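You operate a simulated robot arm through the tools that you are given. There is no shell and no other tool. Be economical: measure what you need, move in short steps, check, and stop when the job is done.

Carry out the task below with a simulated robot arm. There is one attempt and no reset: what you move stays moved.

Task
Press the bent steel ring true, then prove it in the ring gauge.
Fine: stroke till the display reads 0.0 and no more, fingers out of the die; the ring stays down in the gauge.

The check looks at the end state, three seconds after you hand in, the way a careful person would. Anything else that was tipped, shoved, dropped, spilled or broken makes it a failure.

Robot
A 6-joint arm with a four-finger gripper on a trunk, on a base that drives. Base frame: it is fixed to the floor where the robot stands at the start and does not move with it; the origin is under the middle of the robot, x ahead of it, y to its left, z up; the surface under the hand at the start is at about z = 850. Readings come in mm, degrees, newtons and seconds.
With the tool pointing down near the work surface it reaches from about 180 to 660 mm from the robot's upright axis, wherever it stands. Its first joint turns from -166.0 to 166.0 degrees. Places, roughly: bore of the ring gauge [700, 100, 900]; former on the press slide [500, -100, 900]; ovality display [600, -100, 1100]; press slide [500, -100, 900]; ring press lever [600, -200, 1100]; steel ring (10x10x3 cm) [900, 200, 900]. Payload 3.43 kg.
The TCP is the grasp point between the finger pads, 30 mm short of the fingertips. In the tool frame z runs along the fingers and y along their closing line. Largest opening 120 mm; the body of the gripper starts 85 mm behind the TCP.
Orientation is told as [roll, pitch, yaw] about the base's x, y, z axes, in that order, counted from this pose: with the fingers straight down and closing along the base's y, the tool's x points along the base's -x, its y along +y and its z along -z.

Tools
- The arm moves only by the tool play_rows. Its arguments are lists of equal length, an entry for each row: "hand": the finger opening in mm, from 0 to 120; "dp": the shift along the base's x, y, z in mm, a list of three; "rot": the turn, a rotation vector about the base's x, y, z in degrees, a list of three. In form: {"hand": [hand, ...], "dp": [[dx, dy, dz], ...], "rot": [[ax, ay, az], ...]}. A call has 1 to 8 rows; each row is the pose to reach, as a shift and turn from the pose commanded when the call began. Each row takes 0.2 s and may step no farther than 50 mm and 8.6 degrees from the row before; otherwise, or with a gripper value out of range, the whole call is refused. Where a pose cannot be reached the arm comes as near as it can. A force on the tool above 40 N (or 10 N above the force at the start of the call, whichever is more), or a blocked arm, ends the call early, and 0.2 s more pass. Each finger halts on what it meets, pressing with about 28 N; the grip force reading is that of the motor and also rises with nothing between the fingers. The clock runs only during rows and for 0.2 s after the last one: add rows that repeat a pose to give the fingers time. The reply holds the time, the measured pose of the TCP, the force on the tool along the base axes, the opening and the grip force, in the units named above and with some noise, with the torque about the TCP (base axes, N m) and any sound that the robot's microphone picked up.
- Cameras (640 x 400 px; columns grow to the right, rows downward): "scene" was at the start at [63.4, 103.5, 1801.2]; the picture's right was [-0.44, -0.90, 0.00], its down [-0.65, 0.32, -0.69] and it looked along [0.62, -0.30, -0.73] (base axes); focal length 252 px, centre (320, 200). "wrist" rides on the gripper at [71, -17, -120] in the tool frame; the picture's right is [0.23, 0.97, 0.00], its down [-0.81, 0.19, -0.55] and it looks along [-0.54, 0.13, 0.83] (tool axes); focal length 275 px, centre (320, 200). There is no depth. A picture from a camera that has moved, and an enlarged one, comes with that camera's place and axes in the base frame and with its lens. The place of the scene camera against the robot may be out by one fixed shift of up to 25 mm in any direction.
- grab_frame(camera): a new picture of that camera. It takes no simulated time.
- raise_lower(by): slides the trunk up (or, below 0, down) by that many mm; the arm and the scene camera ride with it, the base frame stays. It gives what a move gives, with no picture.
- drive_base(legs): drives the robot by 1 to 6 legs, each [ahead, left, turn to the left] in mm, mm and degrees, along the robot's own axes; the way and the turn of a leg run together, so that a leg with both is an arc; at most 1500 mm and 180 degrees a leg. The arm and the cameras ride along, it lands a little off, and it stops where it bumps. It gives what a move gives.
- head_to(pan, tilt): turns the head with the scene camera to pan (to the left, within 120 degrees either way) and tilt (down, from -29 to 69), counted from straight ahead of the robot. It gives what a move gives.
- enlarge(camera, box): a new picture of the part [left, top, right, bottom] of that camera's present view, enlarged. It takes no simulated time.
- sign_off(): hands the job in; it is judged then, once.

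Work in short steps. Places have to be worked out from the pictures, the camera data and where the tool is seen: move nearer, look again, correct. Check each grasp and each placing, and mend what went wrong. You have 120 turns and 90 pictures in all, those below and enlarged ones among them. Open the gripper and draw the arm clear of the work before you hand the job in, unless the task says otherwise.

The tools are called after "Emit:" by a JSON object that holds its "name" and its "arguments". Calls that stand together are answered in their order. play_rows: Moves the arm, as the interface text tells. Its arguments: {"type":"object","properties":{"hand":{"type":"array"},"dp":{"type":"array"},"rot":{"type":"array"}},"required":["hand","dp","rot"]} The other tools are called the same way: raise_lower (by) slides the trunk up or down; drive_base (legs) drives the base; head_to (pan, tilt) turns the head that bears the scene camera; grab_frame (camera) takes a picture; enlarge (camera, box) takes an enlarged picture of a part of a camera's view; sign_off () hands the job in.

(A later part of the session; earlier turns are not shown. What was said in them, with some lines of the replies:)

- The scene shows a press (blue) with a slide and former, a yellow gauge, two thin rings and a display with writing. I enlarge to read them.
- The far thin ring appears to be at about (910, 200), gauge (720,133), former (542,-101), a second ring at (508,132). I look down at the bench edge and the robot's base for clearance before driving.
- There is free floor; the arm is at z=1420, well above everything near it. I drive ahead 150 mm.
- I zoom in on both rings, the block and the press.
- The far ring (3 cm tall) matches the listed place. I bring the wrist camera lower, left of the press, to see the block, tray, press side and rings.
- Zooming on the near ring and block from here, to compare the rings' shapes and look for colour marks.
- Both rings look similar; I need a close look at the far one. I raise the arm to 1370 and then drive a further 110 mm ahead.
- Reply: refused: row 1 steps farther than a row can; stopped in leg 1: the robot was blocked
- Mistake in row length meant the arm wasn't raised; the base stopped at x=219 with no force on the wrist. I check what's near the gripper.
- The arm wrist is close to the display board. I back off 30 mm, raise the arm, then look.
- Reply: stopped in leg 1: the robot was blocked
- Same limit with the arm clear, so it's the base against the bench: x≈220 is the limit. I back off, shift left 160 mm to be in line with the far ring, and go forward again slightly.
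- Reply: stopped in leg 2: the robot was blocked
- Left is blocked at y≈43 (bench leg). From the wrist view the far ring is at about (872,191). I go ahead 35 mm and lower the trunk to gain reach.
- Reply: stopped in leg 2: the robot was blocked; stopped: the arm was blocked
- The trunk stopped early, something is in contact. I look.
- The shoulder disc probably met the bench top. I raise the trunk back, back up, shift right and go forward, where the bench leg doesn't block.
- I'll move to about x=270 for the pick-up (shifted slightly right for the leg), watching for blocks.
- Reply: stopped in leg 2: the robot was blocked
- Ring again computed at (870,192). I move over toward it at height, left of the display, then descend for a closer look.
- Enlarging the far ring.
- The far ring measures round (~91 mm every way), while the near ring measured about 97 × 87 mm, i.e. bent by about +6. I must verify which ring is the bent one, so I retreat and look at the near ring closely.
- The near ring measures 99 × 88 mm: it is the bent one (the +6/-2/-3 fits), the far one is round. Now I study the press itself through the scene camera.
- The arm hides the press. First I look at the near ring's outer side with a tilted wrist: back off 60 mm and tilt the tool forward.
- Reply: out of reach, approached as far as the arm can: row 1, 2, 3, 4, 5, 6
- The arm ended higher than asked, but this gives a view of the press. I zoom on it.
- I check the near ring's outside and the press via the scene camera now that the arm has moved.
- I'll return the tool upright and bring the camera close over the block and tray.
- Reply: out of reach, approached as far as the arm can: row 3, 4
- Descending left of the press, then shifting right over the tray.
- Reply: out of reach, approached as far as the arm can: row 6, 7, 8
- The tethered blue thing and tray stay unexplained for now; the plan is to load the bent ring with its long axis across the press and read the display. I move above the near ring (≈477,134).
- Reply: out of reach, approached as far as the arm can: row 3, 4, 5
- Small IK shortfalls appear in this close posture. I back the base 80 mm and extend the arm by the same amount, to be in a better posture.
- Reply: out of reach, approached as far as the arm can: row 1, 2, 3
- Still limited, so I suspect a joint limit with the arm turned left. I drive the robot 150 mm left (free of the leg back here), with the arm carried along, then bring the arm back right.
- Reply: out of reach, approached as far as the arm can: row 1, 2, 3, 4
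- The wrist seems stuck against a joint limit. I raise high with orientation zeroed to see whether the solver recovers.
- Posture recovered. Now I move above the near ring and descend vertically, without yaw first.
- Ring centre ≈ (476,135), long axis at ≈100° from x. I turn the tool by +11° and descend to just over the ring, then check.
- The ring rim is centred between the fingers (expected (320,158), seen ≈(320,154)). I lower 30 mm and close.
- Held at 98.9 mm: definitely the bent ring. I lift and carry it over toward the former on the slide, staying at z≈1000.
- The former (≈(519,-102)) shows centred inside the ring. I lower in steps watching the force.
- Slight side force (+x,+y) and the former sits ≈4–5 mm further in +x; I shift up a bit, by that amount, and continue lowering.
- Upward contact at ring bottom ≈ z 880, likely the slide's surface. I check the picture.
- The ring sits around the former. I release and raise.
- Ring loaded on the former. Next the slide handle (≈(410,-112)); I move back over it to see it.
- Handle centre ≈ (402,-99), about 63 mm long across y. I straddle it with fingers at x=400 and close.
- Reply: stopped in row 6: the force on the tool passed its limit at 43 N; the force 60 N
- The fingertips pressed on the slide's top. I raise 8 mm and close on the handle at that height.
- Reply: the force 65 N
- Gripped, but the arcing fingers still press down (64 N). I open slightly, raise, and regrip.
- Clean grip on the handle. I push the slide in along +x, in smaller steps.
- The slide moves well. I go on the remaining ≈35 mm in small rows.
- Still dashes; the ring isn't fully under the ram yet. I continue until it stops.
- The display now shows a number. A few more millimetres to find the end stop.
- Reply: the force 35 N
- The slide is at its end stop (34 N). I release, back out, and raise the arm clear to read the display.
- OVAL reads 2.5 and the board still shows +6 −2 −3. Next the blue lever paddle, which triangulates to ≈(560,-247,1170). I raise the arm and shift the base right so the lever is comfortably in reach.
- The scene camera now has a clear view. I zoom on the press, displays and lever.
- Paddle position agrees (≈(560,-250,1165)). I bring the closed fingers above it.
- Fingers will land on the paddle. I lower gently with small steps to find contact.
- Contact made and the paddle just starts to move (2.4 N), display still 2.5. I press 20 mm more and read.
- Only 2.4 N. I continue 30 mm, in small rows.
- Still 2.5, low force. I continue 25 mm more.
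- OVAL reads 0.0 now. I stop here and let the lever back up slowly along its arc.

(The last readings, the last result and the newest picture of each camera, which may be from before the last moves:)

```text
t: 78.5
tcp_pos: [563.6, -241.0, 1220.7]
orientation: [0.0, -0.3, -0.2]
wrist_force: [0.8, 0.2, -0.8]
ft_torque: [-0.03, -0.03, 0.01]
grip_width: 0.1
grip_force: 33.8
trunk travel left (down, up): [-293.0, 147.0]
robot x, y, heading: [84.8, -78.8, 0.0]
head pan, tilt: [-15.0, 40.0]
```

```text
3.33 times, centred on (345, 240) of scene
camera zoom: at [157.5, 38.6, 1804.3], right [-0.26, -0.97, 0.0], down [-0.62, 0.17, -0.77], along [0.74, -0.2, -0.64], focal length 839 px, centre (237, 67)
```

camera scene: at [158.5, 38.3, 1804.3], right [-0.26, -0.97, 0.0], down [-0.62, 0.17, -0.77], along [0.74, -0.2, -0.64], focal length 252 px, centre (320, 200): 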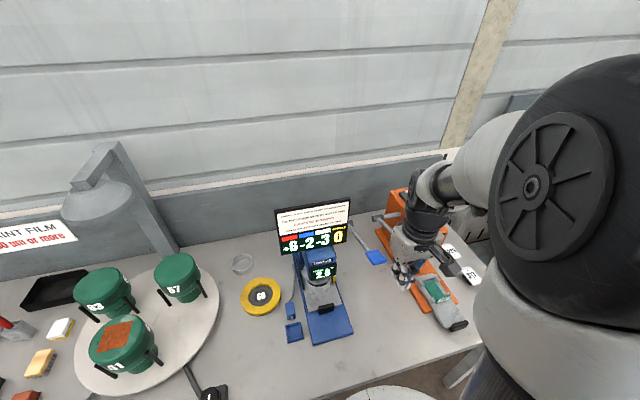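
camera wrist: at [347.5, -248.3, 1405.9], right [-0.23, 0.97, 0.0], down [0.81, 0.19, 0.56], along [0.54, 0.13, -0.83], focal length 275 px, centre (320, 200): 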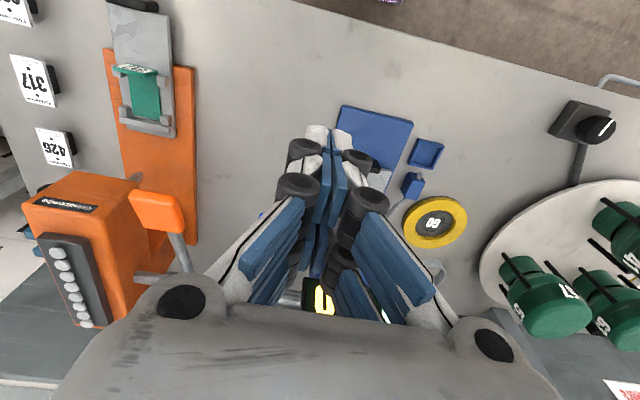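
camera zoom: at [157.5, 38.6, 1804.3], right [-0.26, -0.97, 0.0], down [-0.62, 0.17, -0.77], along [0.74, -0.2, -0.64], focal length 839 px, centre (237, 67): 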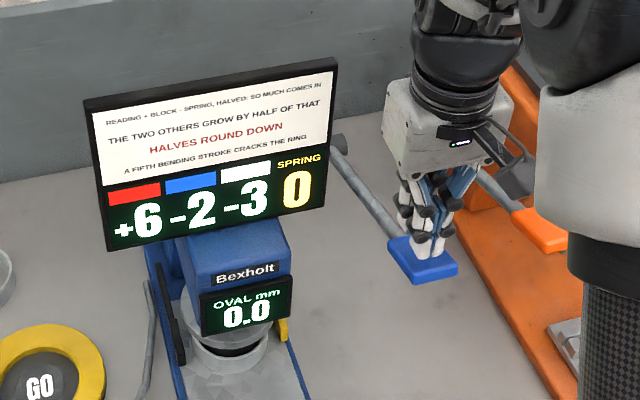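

The reading holds at 0.0 after release. I take the arm away from the lever and come back to the slide handle (≈(567,-99)) to pull the slide out.

Emit:
{"name": "play_rows", "arguments": {"hand": [0, 0, 0, 30, 60, 90, 90, 90], "dp": [[-20, 0, 40], [-65, 10, 50], [-110, 20, 50], [-145, 50, 40], [-145, 95, 20], [-145, 130, -10], [-145, 142, -55], [-145, 142, -100]], "rot": [[0, 0, 0], [0, 0, 0], [0, 0, 0], [0, 0, 0], [0, 0, 0], [0, 0, 0], [0, 0, 0], [0, 0, 0]]}}

Emit:
{"name": "play_rows", "arguments": {"hand": [90, 90, 90, 90, 90, 90, 90], "dp": [[0, 0, -45], [10, 0, -90], [40, 0, -125], [80, 0, -145], [115, 0, -155], [140, 0, -165], [148, 0, -180]], "rot": [[0, 0, 0], [0, 0, 0], [0, 0, 0], [0, 0, 0], [0, 0, 0], [0, 0, 0], [0, 0, 0]]}}

Emit:
{"name": "grab_frame", "arguments": {"camera": "wrist"}}

```text
t: 80.3
tcp_pos: [420.7, -99.5, 1119.3]
orientation: [0.0, -0.4, -0.2]
wrist_force: [0.4, -0.7, -0.4]
ft_torque: [0.01, 0.05, -0.02]
grip_width: 81.5
grip_force: 0.0
trunk travel left (down, up): [-293.0, 147.0]
robot x, y, heading: [84.0, -74.8, -0.1]
head pan, tilt: [-15.0, 40.0]
```

```text
t: 81.9
tcp_pos: [569.1, -100.0, 939.6]
orientation: [0.0, -0.4, -0.1]
wrist_force: [-0.2, 0.2, -0.5]
ft_torque: [0.02, -0.02, 0.0]
grip_width: 89.8
grip_force: 0.0
trunk travel left (down, up): [-293.0, 147.0]
robot x, y, heading: [82.7, -79.9, -0.3]
head pan, tilt: [-15.0, 40.0]
```

```text
21 pictures are left
camera wrist: at [496.3, -116.7, 1059.2], right [-0.23, 0.97, 0.0], down [0.81, 0.19, 0.56], along [0.54, 0.13, -0.83], focal length 275 px, centre (320, 200)
```

wrist: 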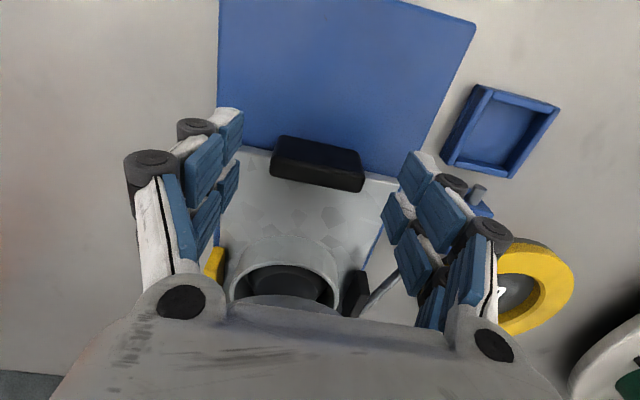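

Handle is centred between the fingers. I lower 18 mm, grip, and then pull back.

Emit:
{"name": "play_rows", "arguments": {"hand": [85, 75, 60, 50, 50], "dp": [[0, 0, -9], [0, 0, -18], [0, 0, -18], [0, 0, -18], [0, 0, -18]], "rot": [[0, 0, 0], [0, 0, 0], [0, 0, 0], [0, 0, 0], [0, 0, 0]]}}

Emit:
{"name": "play_rows", "arguments": {"hand": [50, 50, 50, 50, 50, 50, 50, 50], "dp": [[-12, 0, 0], [-25, 0, 0], [-38, 0, 0], [-51, 0, 0], [-64, 0, 0], [-77, 0, 0], [-90, 0, 0], [-100, 0, 0]], "rot": [[0, 0, 0], [0, 0, 0], [0, 0, 0], [0, 0, 0], [0, 0, 0], [0, 0, 0], [0, 0, 0], [0, 0, 0]]}}

Emit:
{"name": "grab_frame", "arguments": {"camera": "wrist"}}

```text
t: 83.1
tcp_pos: [567.3, -98.8, 921.3]
orientation: [0.0, -0.4, -0.2]
wrist_force: [-0.7, 5.1, 0.5]
ft_torque: [0.26, -0.14, 0.26]
grip_width: 59.9
grip_force: 38.1
trunk travel left (down, up): [-293.0, 147.0]
robot x, y, heading: [81.6, -79.6, 0.0]
head pan, tilt: [-15.0, 40.0]
```

```text
t: 84.9
tcp_pos: [467.4, -99.5, 921.9]
orientation: [-0.2, -0.4, -0.1]
wrist_force: [-0.9, 13.7, -11.6]
ft_torque: [0.33, -0.71, 0.45]
grip_width: 59.6
grip_force: 45.3
trunk travel left (down, up): [-293.0, 147.0]
robot x, y, heading: [82.6, -78.4, -0.2]
head pan, tilt: [-15.0, 40.0]
```

```text
20 pictures are left
camera wrist: at [394.8, -116.2, 1041.9], right [-0.23, 0.97, 0.0], down [0.81, 0.19, 0.56], along [0.54, 0.13, -0.83], focal length 275 px, centre (320, 200)
```

wrist: 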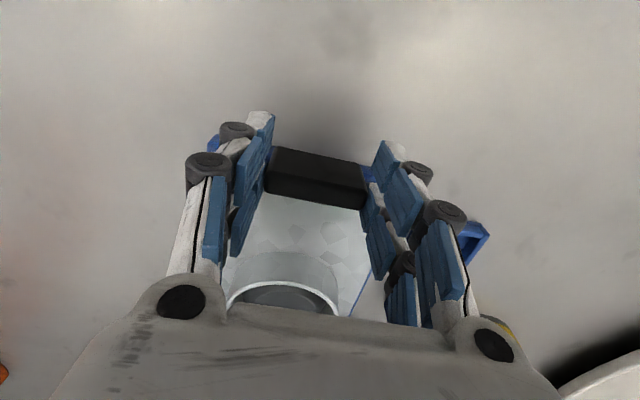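

The slide follows. I pull the remaining 68 mm, then release and rise.

Emit:
{"name": "play_rows", "arguments": {"hand": [50, 50, 50, 50, 50, 50], "dp": [[-12, 0, 0], [-25, 0, 0], [-38, 0, 0], [-51, 0, 0], [-62, 0, 0], [-68, 0, 0]], "rot": [[0, 0, 0], [0, 0, 0], [0, 0, 0], [0, 0, 0], [0, 0, 0], [0, 0, 0]]}}

Emit:
{"name": "play_rows", "arguments": {"hand": [70, 85, 95, 110, 120, 120, 120, 120], "dp": [[0, 0, 0], [0, 0, 0], [0, 0, 15], [10, 0, 45], [35, 0, 75], [75, 0, 85], [110, 0, 85], [121, 0, 80]], "rot": [[0, 0, 0], [0, 0, 0], [0, 0, 0], [0, 0, 0], [0, 0, 0], [0, 0, 0], [0, 0, 0], [0, 0, 0]]}}

Emit:
{"name": "grab_frame", "arguments": {"camera": "wrist"}}

```text
t: 86.3
tcp_pos: [399.7, -99.6, 922.3]
orientation: [0.0, -0.4, -0.1]
wrist_force: [-2.7, 10.3, -25.2]
ft_torque: [0.26, -0.63, 0.27]
grip_width: 59.5
grip_force: 45.2
trunk travel left (down, up): [-293.0, 147.0]
robot x, y, heading: [86.1, -75.8, 0.1]
head pan, tilt: [-15.0, 40.0]
```

```text
t: 88.1
tcp_pos: [520.7, -99.3, 1001.9]
orientation: [0.0, -0.4, -0.1]
wrist_force: [0.2, 0.8, -0.1]
ft_torque: [-0.03, 0.0, 0.03]
grip_width: 119.9
grip_force: 0.1
trunk travel left (down, up): [-293.0, 147.0]
robot x, y, heading: [82.8, -77.2, -0.0]
head pan, tilt: [-15.0, 40.0]
```

```text
19 pictures are left
camera wrist: at [448.7, -117.0, 1122.2], right [-0.23, 0.97, 0.0], down [0.81, 0.19, 0.56], along [0.54, 0.13, -0.83], focal length 275 px, centre (320, 200)
```

wrist: 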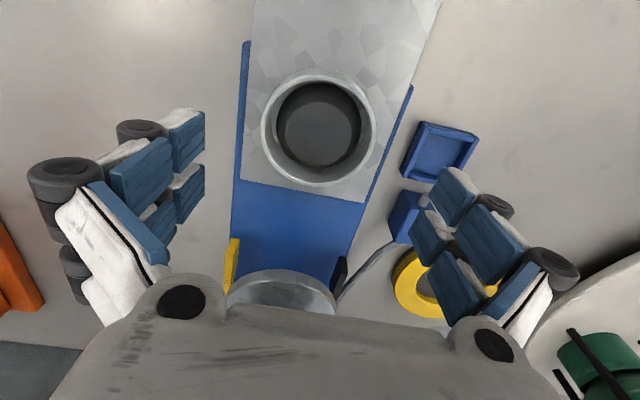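

The ring now looks round and centred. I lower, grip it, and check its diameter.

Emit:
{"name": "play_rows", "arguments": {"hand": [120, 120, 120, 120, 105, 90, 80, 80], "dp": [[0, 0, -30], [0, 0, -60], [0, 0, -76], [0, 0, -81], [0, 0, -81], [0, 0, -81], [0, 0, -81], [0, 0, -81]], "rot": [[0, 0, 0], [0, 0, 0], [0, 0, 0], [0, 0, 0], [0, 0, 0], [0, 0, 0], [0, 0, 0], [0, 0, 0]]}}

```text
t: 89.9
tcp_pos: [522.8, -100.9, 921.4]
orientation: [0.0, -0.4, 0.0]
wrist_force: [-0.3, -0.5, 1.2]
ft_torque: [0.08, 0.11, -0.01]
grip_width: 89.1
grip_force: 27.9
trunk travel left (down, up): [-293.0, 147.0]
robot x, y, heading: [83.8, -81.2, 0.1]
head pan, tilt: [-15.0, 40.0]
```

Gripped at 89.1 mm. I lift to z≈1080 and drive left 185 mm to face the gauge.

Emit:
{"name": "play_rows", "arguments": {"hand": [80, 80, 80, 80], "dp": [[0, 0, 40], [0, 0, 85], [0, 0, 125], [0, 0, 160]], "rot": [[0, 0, 0], [0, 0, 0], [0, 0, 0], [0, 0, 0]]}}

Emit:
{"name": "drive_base", "arguments": {"legs": [[0, 185, 0], [20, 0, 0]]}}

Emit:
{"name": "grab_frame", "arguments": {"camera": "wrist"}}

```text
t: 90.9
tcp_pos: [520.6, -99.0, 1081.3]
orientation: [0.1, -0.4, 0.0]
wrist_force: [-0.9, -0.2, -0.9]
ft_torque: [-0.02, -0.02, 0.02]
grip_width: 89.0
grip_force: 27.7
trunk travel left (down, up): [-293.0, 147.0]
robot x, y, heading: [85.4, -76.3, -0.1]
head pan, tilt: [-15.0, 40.0]
```

```text
t: 92.8
tcp_pos: [543.0, 85.8, 1081.4]
orientation: [0.0, -0.2, -0.2]
wrist_force: [1.0, -0.9, -2.3]
ft_torque: [0.02, 0.04, -0.03]
grip_width: 88.9
grip_force: 27.8
trunk travel left (down, up): [-293.0, 147.0]
robot x, y, heading: [107.7, 108.9, -0.5]
head pan, tilt: [-15.0, 40.0]
```

```text
18 pictures are left
camera wrist: at [470.6, 68.8, 1200.6], right [-0.22, 0.97, 0.0], down [0.81, 0.19, 0.56], along [0.54, 0.12, -0.83], focal length 275 px, centre (320, 200)
```

wrist: 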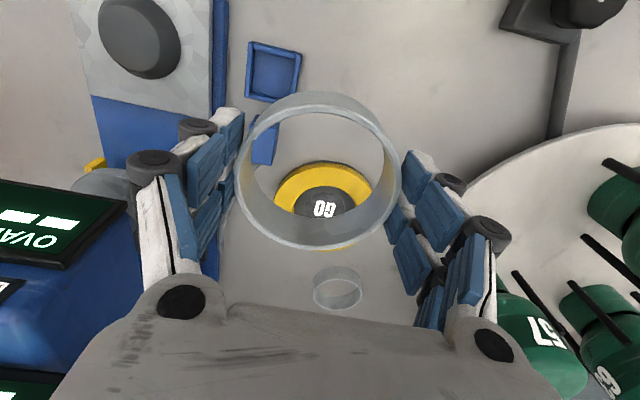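

The ring hangs level. I move over the gauge at (705,131).

Emit:
{"name": "play_rows", "arguments": {"hand": [80, 80, 80, 80, 80, 80], "dp": [[20, 40, 0], [60, 45, 0], [105, 45, -10], [140, 45, -20], [162, 45, -50], [162, 45, -80]], "rot": [[0, 0, 0], [0, 0, 0], [0, 0, 0], [0, 0, 0], [0, 0, 0], [0, 0, 0]]}}

Emit:
{"name": "grab_frame", "arguments": {"camera": "wrist"}}

```text
t: 94.2
tcp_pos: [704.8, 128.9, 1000.4]
orientation: [-0.1, -0.4, -0.3]
wrist_force: [0.5, 0.2, -1.1]
ft_torque: [-0.01, 0.01, -0.01]
grip_width: 88.8
grip_force: 27.5
trunk travel left (down, up): [-293.0, 147.0]
robot x, y, heading: [102.3, 108.9, -0.2]
head pan, tilt: [-15.0, 40.0]
```

```text
17 pictures are left
camera wrist: at [631.8, 112.7, 1120.9], right [-0.22, 0.97, 0.0], down [0.81, 0.19, 0.56], along [0.54, 0.12, -0.83], focal length 275 px, centre (320, 200)
```

wrist: 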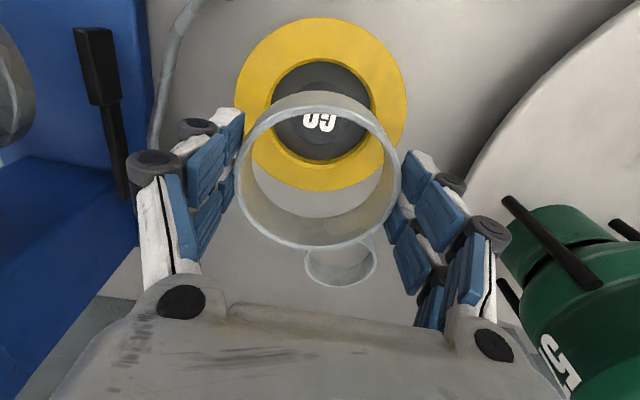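

Zooming to centre the bore exactly.

Emit:
{"name": "enlarge", "arguments": {"camera": "wrist", "box": [220, 0, 420, 200]}}

```text
2.00 times, centred on (320, 100) of wrist
camera zoom: at [631.8, 112.7, 1120.9], right [-0.22, 0.97, 0.0], down [0.81, 0.19, 0.56], along [0.54, 0.12, -0.83], focal length 551 px, centre (320, 400)
```

zoom: 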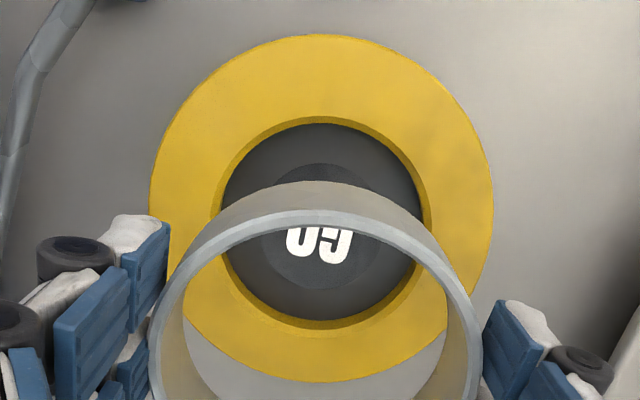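

Gauge centre ≈ (705,128); the ring's centre is ≈(707,129). I descend to just above the gauge and look again.

Emit:
{"name": "play_rows", "arguments": {"hand": [80, 80, 80, 80], "dp": [[-1, 0, -30], [-2, 0, -55], [-2, 0, -68], [-2, 0, -68]], "rot": [[0, 0, 0], [0, 0, 0], [0, 0, 0], [0, 0, 0]]}}

Emit:
{"name": "enlarge", "arguments": {"camera": "wrist", "box": [200, 70, 440, 270]}}

```text
t: 95.2
tcp_pos: [701.9, 130.7, 933.4]
orientation: [0.1, -0.4, -0.3]
wrist_force: [-0.5, 0.6, -1.3]
ft_torque: [-0.02, 0.0, -0.01]
grip_width: 89.0
grip_force: 27.9
trunk travel left (down, up): [-293.0, 147.0]
robot x, y, heading: [105.8, 108.9, -0.3]
head pan, tilt: [-15.0, 40.0]
```

```text
2.00 times, centred on (320, 170) of wrist
camera zoom: at [629.3, 114.0, 1053.8], right [-0.22, 0.97, 0.0], down [0.81, 0.19, 0.56], along [0.54, 0.12, -0.83], focal length 551 px, centre (320, 260)
```

zoom: 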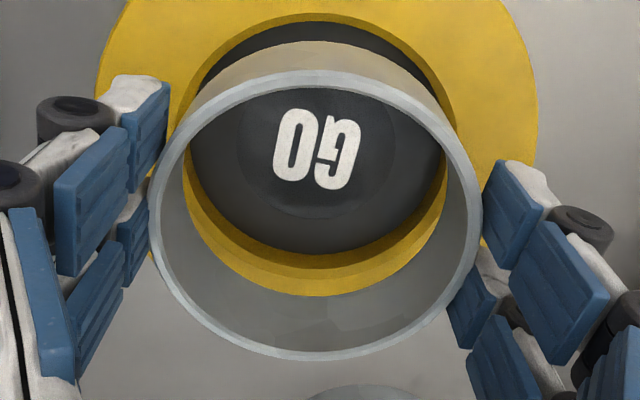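

Ring centre (705.7,131) vs bore (706.4,130): aligned within ~1 mm with ~2.5 mm clearance each side. I lower until the ring enters, monitoring force.

Emit:
{"name": "play_rows", "arguments": {"hand": [80, 80, 80, 80, 80], "dp": [[1, -1, -12], [1, -1, -22], [1, -1, -26], [1, -1, -30], [1, -1, -30]], "rot": [[0, 0, 0], [0, 0, 0], [0, 0, 0], [0, 0, 0], [0, 0, 0]]}}

Emit:
{"name": "enlarge", "arguments": {"camera": "wrist", "box": [200, 70, 440, 270]}}

```text
t: 96.4
tcp_pos: [703.2, 128.8, 902.2]
orientation: [0.0, -0.4, -0.4]
wrist_force: [-0.3, 2.1, -2.0]
ft_torque: [0.12, 0.04, -0.03]
grip_width: 88.7
grip_force: 27.9
trunk travel left (down, up): [-293.0, 147.0]
robot x, y, heading: [102.8, 107.7, -0.3]
head pan, tilt: [-15.0, 40.0]
```

```text
2.00 times, centred on (320, 170) of wrist
camera zoom: at [630.7, 112.6, 1022.2], right [-0.22, 0.97, 0.0], down [0.81, 0.19, 0.56], along [0.54, 0.12, -0.83], focal length 551 px, centre (320, 260)
```

zoom: 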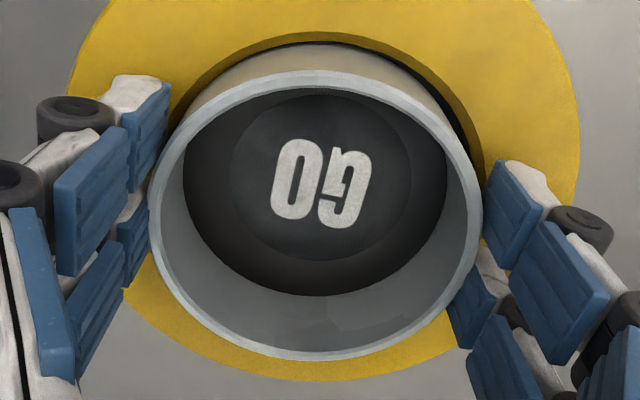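

The ring seems to be entering the bore with hardly any force. A few mm lower.

Emit:
{"name": "play_rows", "arguments": {"hand": [80, 80, 80, 80], "dp": [[0, 0, -3], [0, 0, -6], [0, 0, -8], [0, 0, -8]], "rot": [[0, 0, 0], [0, 0, 0], [0, 0, 0], [0, 0, 0]]}}

```text
t: 97.4
tcp_pos: [703.5, 129.9, 894.7]
orientation: [0.0, -0.6, -0.3]
wrist_force: [-1.8, 1.8, 12.8]
ft_torque: [0.11, 0.42, 0.11]
grip_width: 88.9
grip_force: 28.1
trunk travel left (down, up): [-293.0, 147.0]
robot x, y, heading: [106.6, 107.8, -0.2]
head pan, tilt: [-15.0, 40.0]
```

12.8 N upward: something touches. I rise 2 mm and open slowly, then look.

Emit:
{"name": "play_rows", "arguments": {"hand": [80, 92, 98, 104, 110, 114], "dp": [[0, 0, 2], [0, 0, 2], [0, 0, 3], [0, 0, 4], [0, 0, 4], [0, 0, 4]], "rot": [[0, 0, 0], [0, 0, 0], [0, 0, 0], [0, 0, 0], [0, 0, 0], [0, 0, 0]]}}

Emit:
{"name": "grab_frame", "arguments": {"camera": "wrist"}}

```text
t: 98.8
tcp_pos: [702.4, 129.5, 899.5]
orientation: [0.0, -0.4, -0.3]
wrist_force: [-0.2, -0.1, -0.1]
ft_torque: [0.04, 0.01, -0.02]
grip_width: 114.1
grip_force: 0.0
trunk travel left (down, up): [-293.0, 147.0]
robot x, y, heading: [105.6, 110.2, -0.1]
head pan, tilt: [-15.0, 40.0]
```

```text
13 pictures are left
camera wrist: at [630.3, 112.7, 1019.0], right [-0.22, 0.97, 0.0], down [0.81, 0.19, 0.56], along [0.54, 0.12, -0.83], focal length 275 px, centre (320, 200)
```

wrist: 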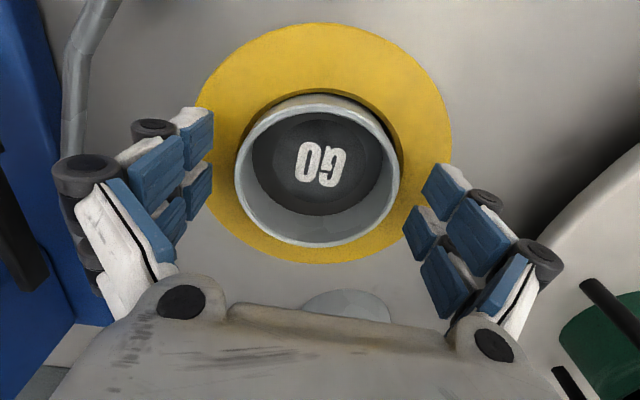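

Released; the ring is in the bore. I raise straight up and look.

Emit:
{"name": "play_rows", "arguments": {"hand": [116, 116, 116, 116], "dp": [[0, 0, 20], [0, 0, 50], [0, 0, 90], [-10, 0, 130]], "rot": [[0, 0, 0], [0, 0, 0], [0, 0, 0], [0, 0, 0]]}}

Emit:
{"name": "enlarge", "arguments": {"camera": "wrist", "box": [230, 0, 420, 160]}}

```text
t: 99.8
tcp_pos: [692.5, 129.5, 1029.7]
orientation: [-0.1, -0.4, -0.4]
wrist_force: [0.1, 0.1, 0.9]
ft_torque: [0.04, -0.02, 0.06]
grip_width: 116.3
grip_force: 0.8
trunk travel left (down, up): [-293.0, 147.0]
robot x, y, heading: [109.2, 107.4, -0.4]
head pan, tilt: [-15.0, 40.0]
```

```text
2.50 times, centred on (325, 80) of wrist
camera zoom: at [619.3, 112.9, 1150.4], right [-0.22, 0.97, 0.0], down [0.81, 0.19, 0.56], along [0.54, 0.12, -0.83], focal length 688 px, centre (308, 500)
```

zoom: 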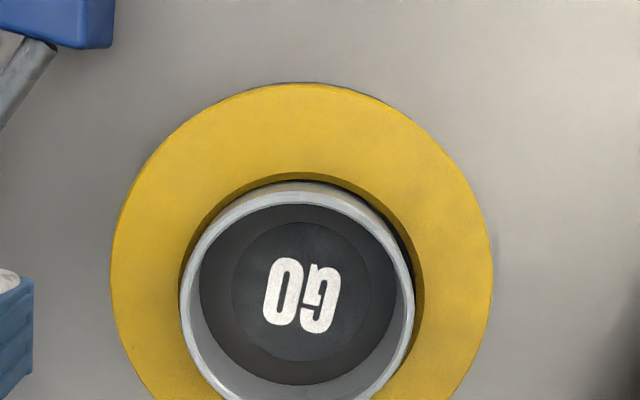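

The ring sits in the bore. I retract the arm up and back, then check from the scene camera.

Emit:
{"name": "play_rows", "arguments": {"hand": [116, 116, 116, 116, 116, 116, 116, 116], "dp": [[0, 0, 45], [0, 0, 90], [-10, 0, 135], [-30, 10, 175], [-70, 15, 200], [-115, 20, 210], [-160, 20, 220], [-200, 20, 230]], "rot": [[0, 0, 0], [0, 0, 0], [0, 0, 0], [0, 0, 0], [0, 0, 0], [0, 0, 0], [0, 0, 0], [0, 0, 0]]}}

Emit:
{"name": "head_to", "arguments": {"pan": -5, "tilt": 42}}

Emit:
{"name": "grab_frame", "arguments": {"camera": "scene"}}

```text
t: 101.6
tcp_pos: [492.5, 147.6, 1258.2]
orientation: [0.0, -0.5, -0.3]
wrist_force: [-0.3, -0.3, -0.1]
ft_torque: [0.04, -0.04, 0.01]
grip_width: 116.2
grip_force: 0.1
trunk travel left (down, up): [-293.0, 147.0]
robot x, y, heading: [103.7, 112.3, -0.4]
head pan, tilt: [-15.0, 40.0]
```

```text
t: 102.3
tcp_pos: [494.9, 146.6, 1257.7]
orientation: [0.1, -0.5, -0.3]
wrist_force: [-0.6, -0.5, -0.7]
ft_torque: [-0.01, 0.0, -0.03]
grip_width: 115.7
grip_force: 0.0
trunk travel left (down, up): [-293.0, 147.0]
robot x, y, heading: [105.1, 107.2, -0.3]
head pan, tilt: [-5.0, 42.0]
```

```text
11 pictures are left
camera scene: at [180.7, 239.4, 1801.4], right [-0.09, -1.0, 0.0], down [-0.67, 0.06, -0.74], along [0.74, -0.07, -0.67], focal length 252 px, centre (320, 200)
```

scene: 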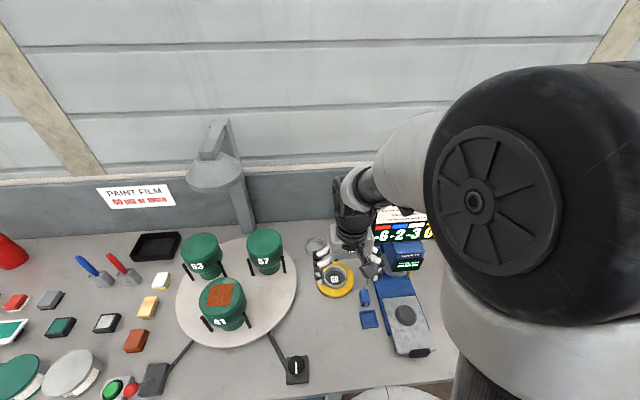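

Emit:
{"name": "enlarge", "arguments": {"camera": "scene", "box": [300, 240, 380, 310]}}

```text
5.71 times, centred on (340, 275) of scene
camera zoom: at [180.7, 239.4, 1801.4], right [-0.09, -1.0, 0.0], down [-0.67, 0.06, -0.74], along [0.74, -0.07, -0.67], focal length 1438 px, centre (206, -229)
```

zoom: 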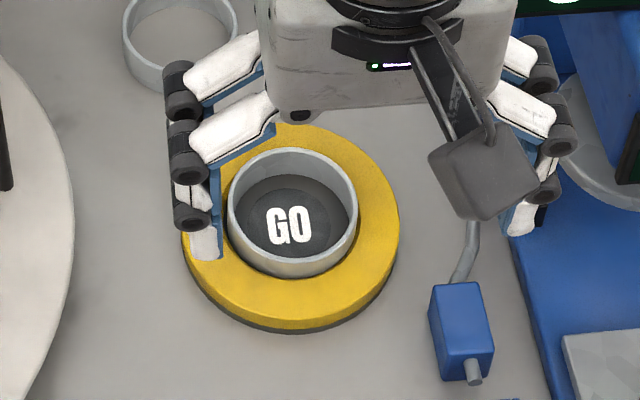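

The trued ring sits level on the floor of the gauge. The gripper is open, the arm is clear, and the lever is back up with the slide out. I hand in.

Emit:
{"name": "sign_off", "arguments": {}}

```text
The job is handed in.
```

I pressed the bent ring in one stroke until the display read 0.0, and the reading held after I let the lever up. The ring now sits level in the ring gauge, and the arm is clear of the work.

- **Which ring:** I used the ring nearest the robot, at about (476, 135), not the one at the listed place [900, 200, 900]. The near ring measured about 99 × 88 mm, so it was visibly bent. The far one measured round at about 91 mm, and I left it alone. Before the stroke the press read 2.5 for the near ring, and after the stroke the ring measured 89.1 mm across one diameter.
- **The board:** the sign above the press still shows +6, −2, −3 and a spring of 0. It did not change during the stroke, so I followed the ovality display and did not act on the sign.
- **Bumps:** the robot base met the bench or its leg several times while I was finding a spot to work from. In one of those moves the arm was low beside the press display. The trunk was also blocked once while lowering. I saw nothing moved or tipped afterwards.
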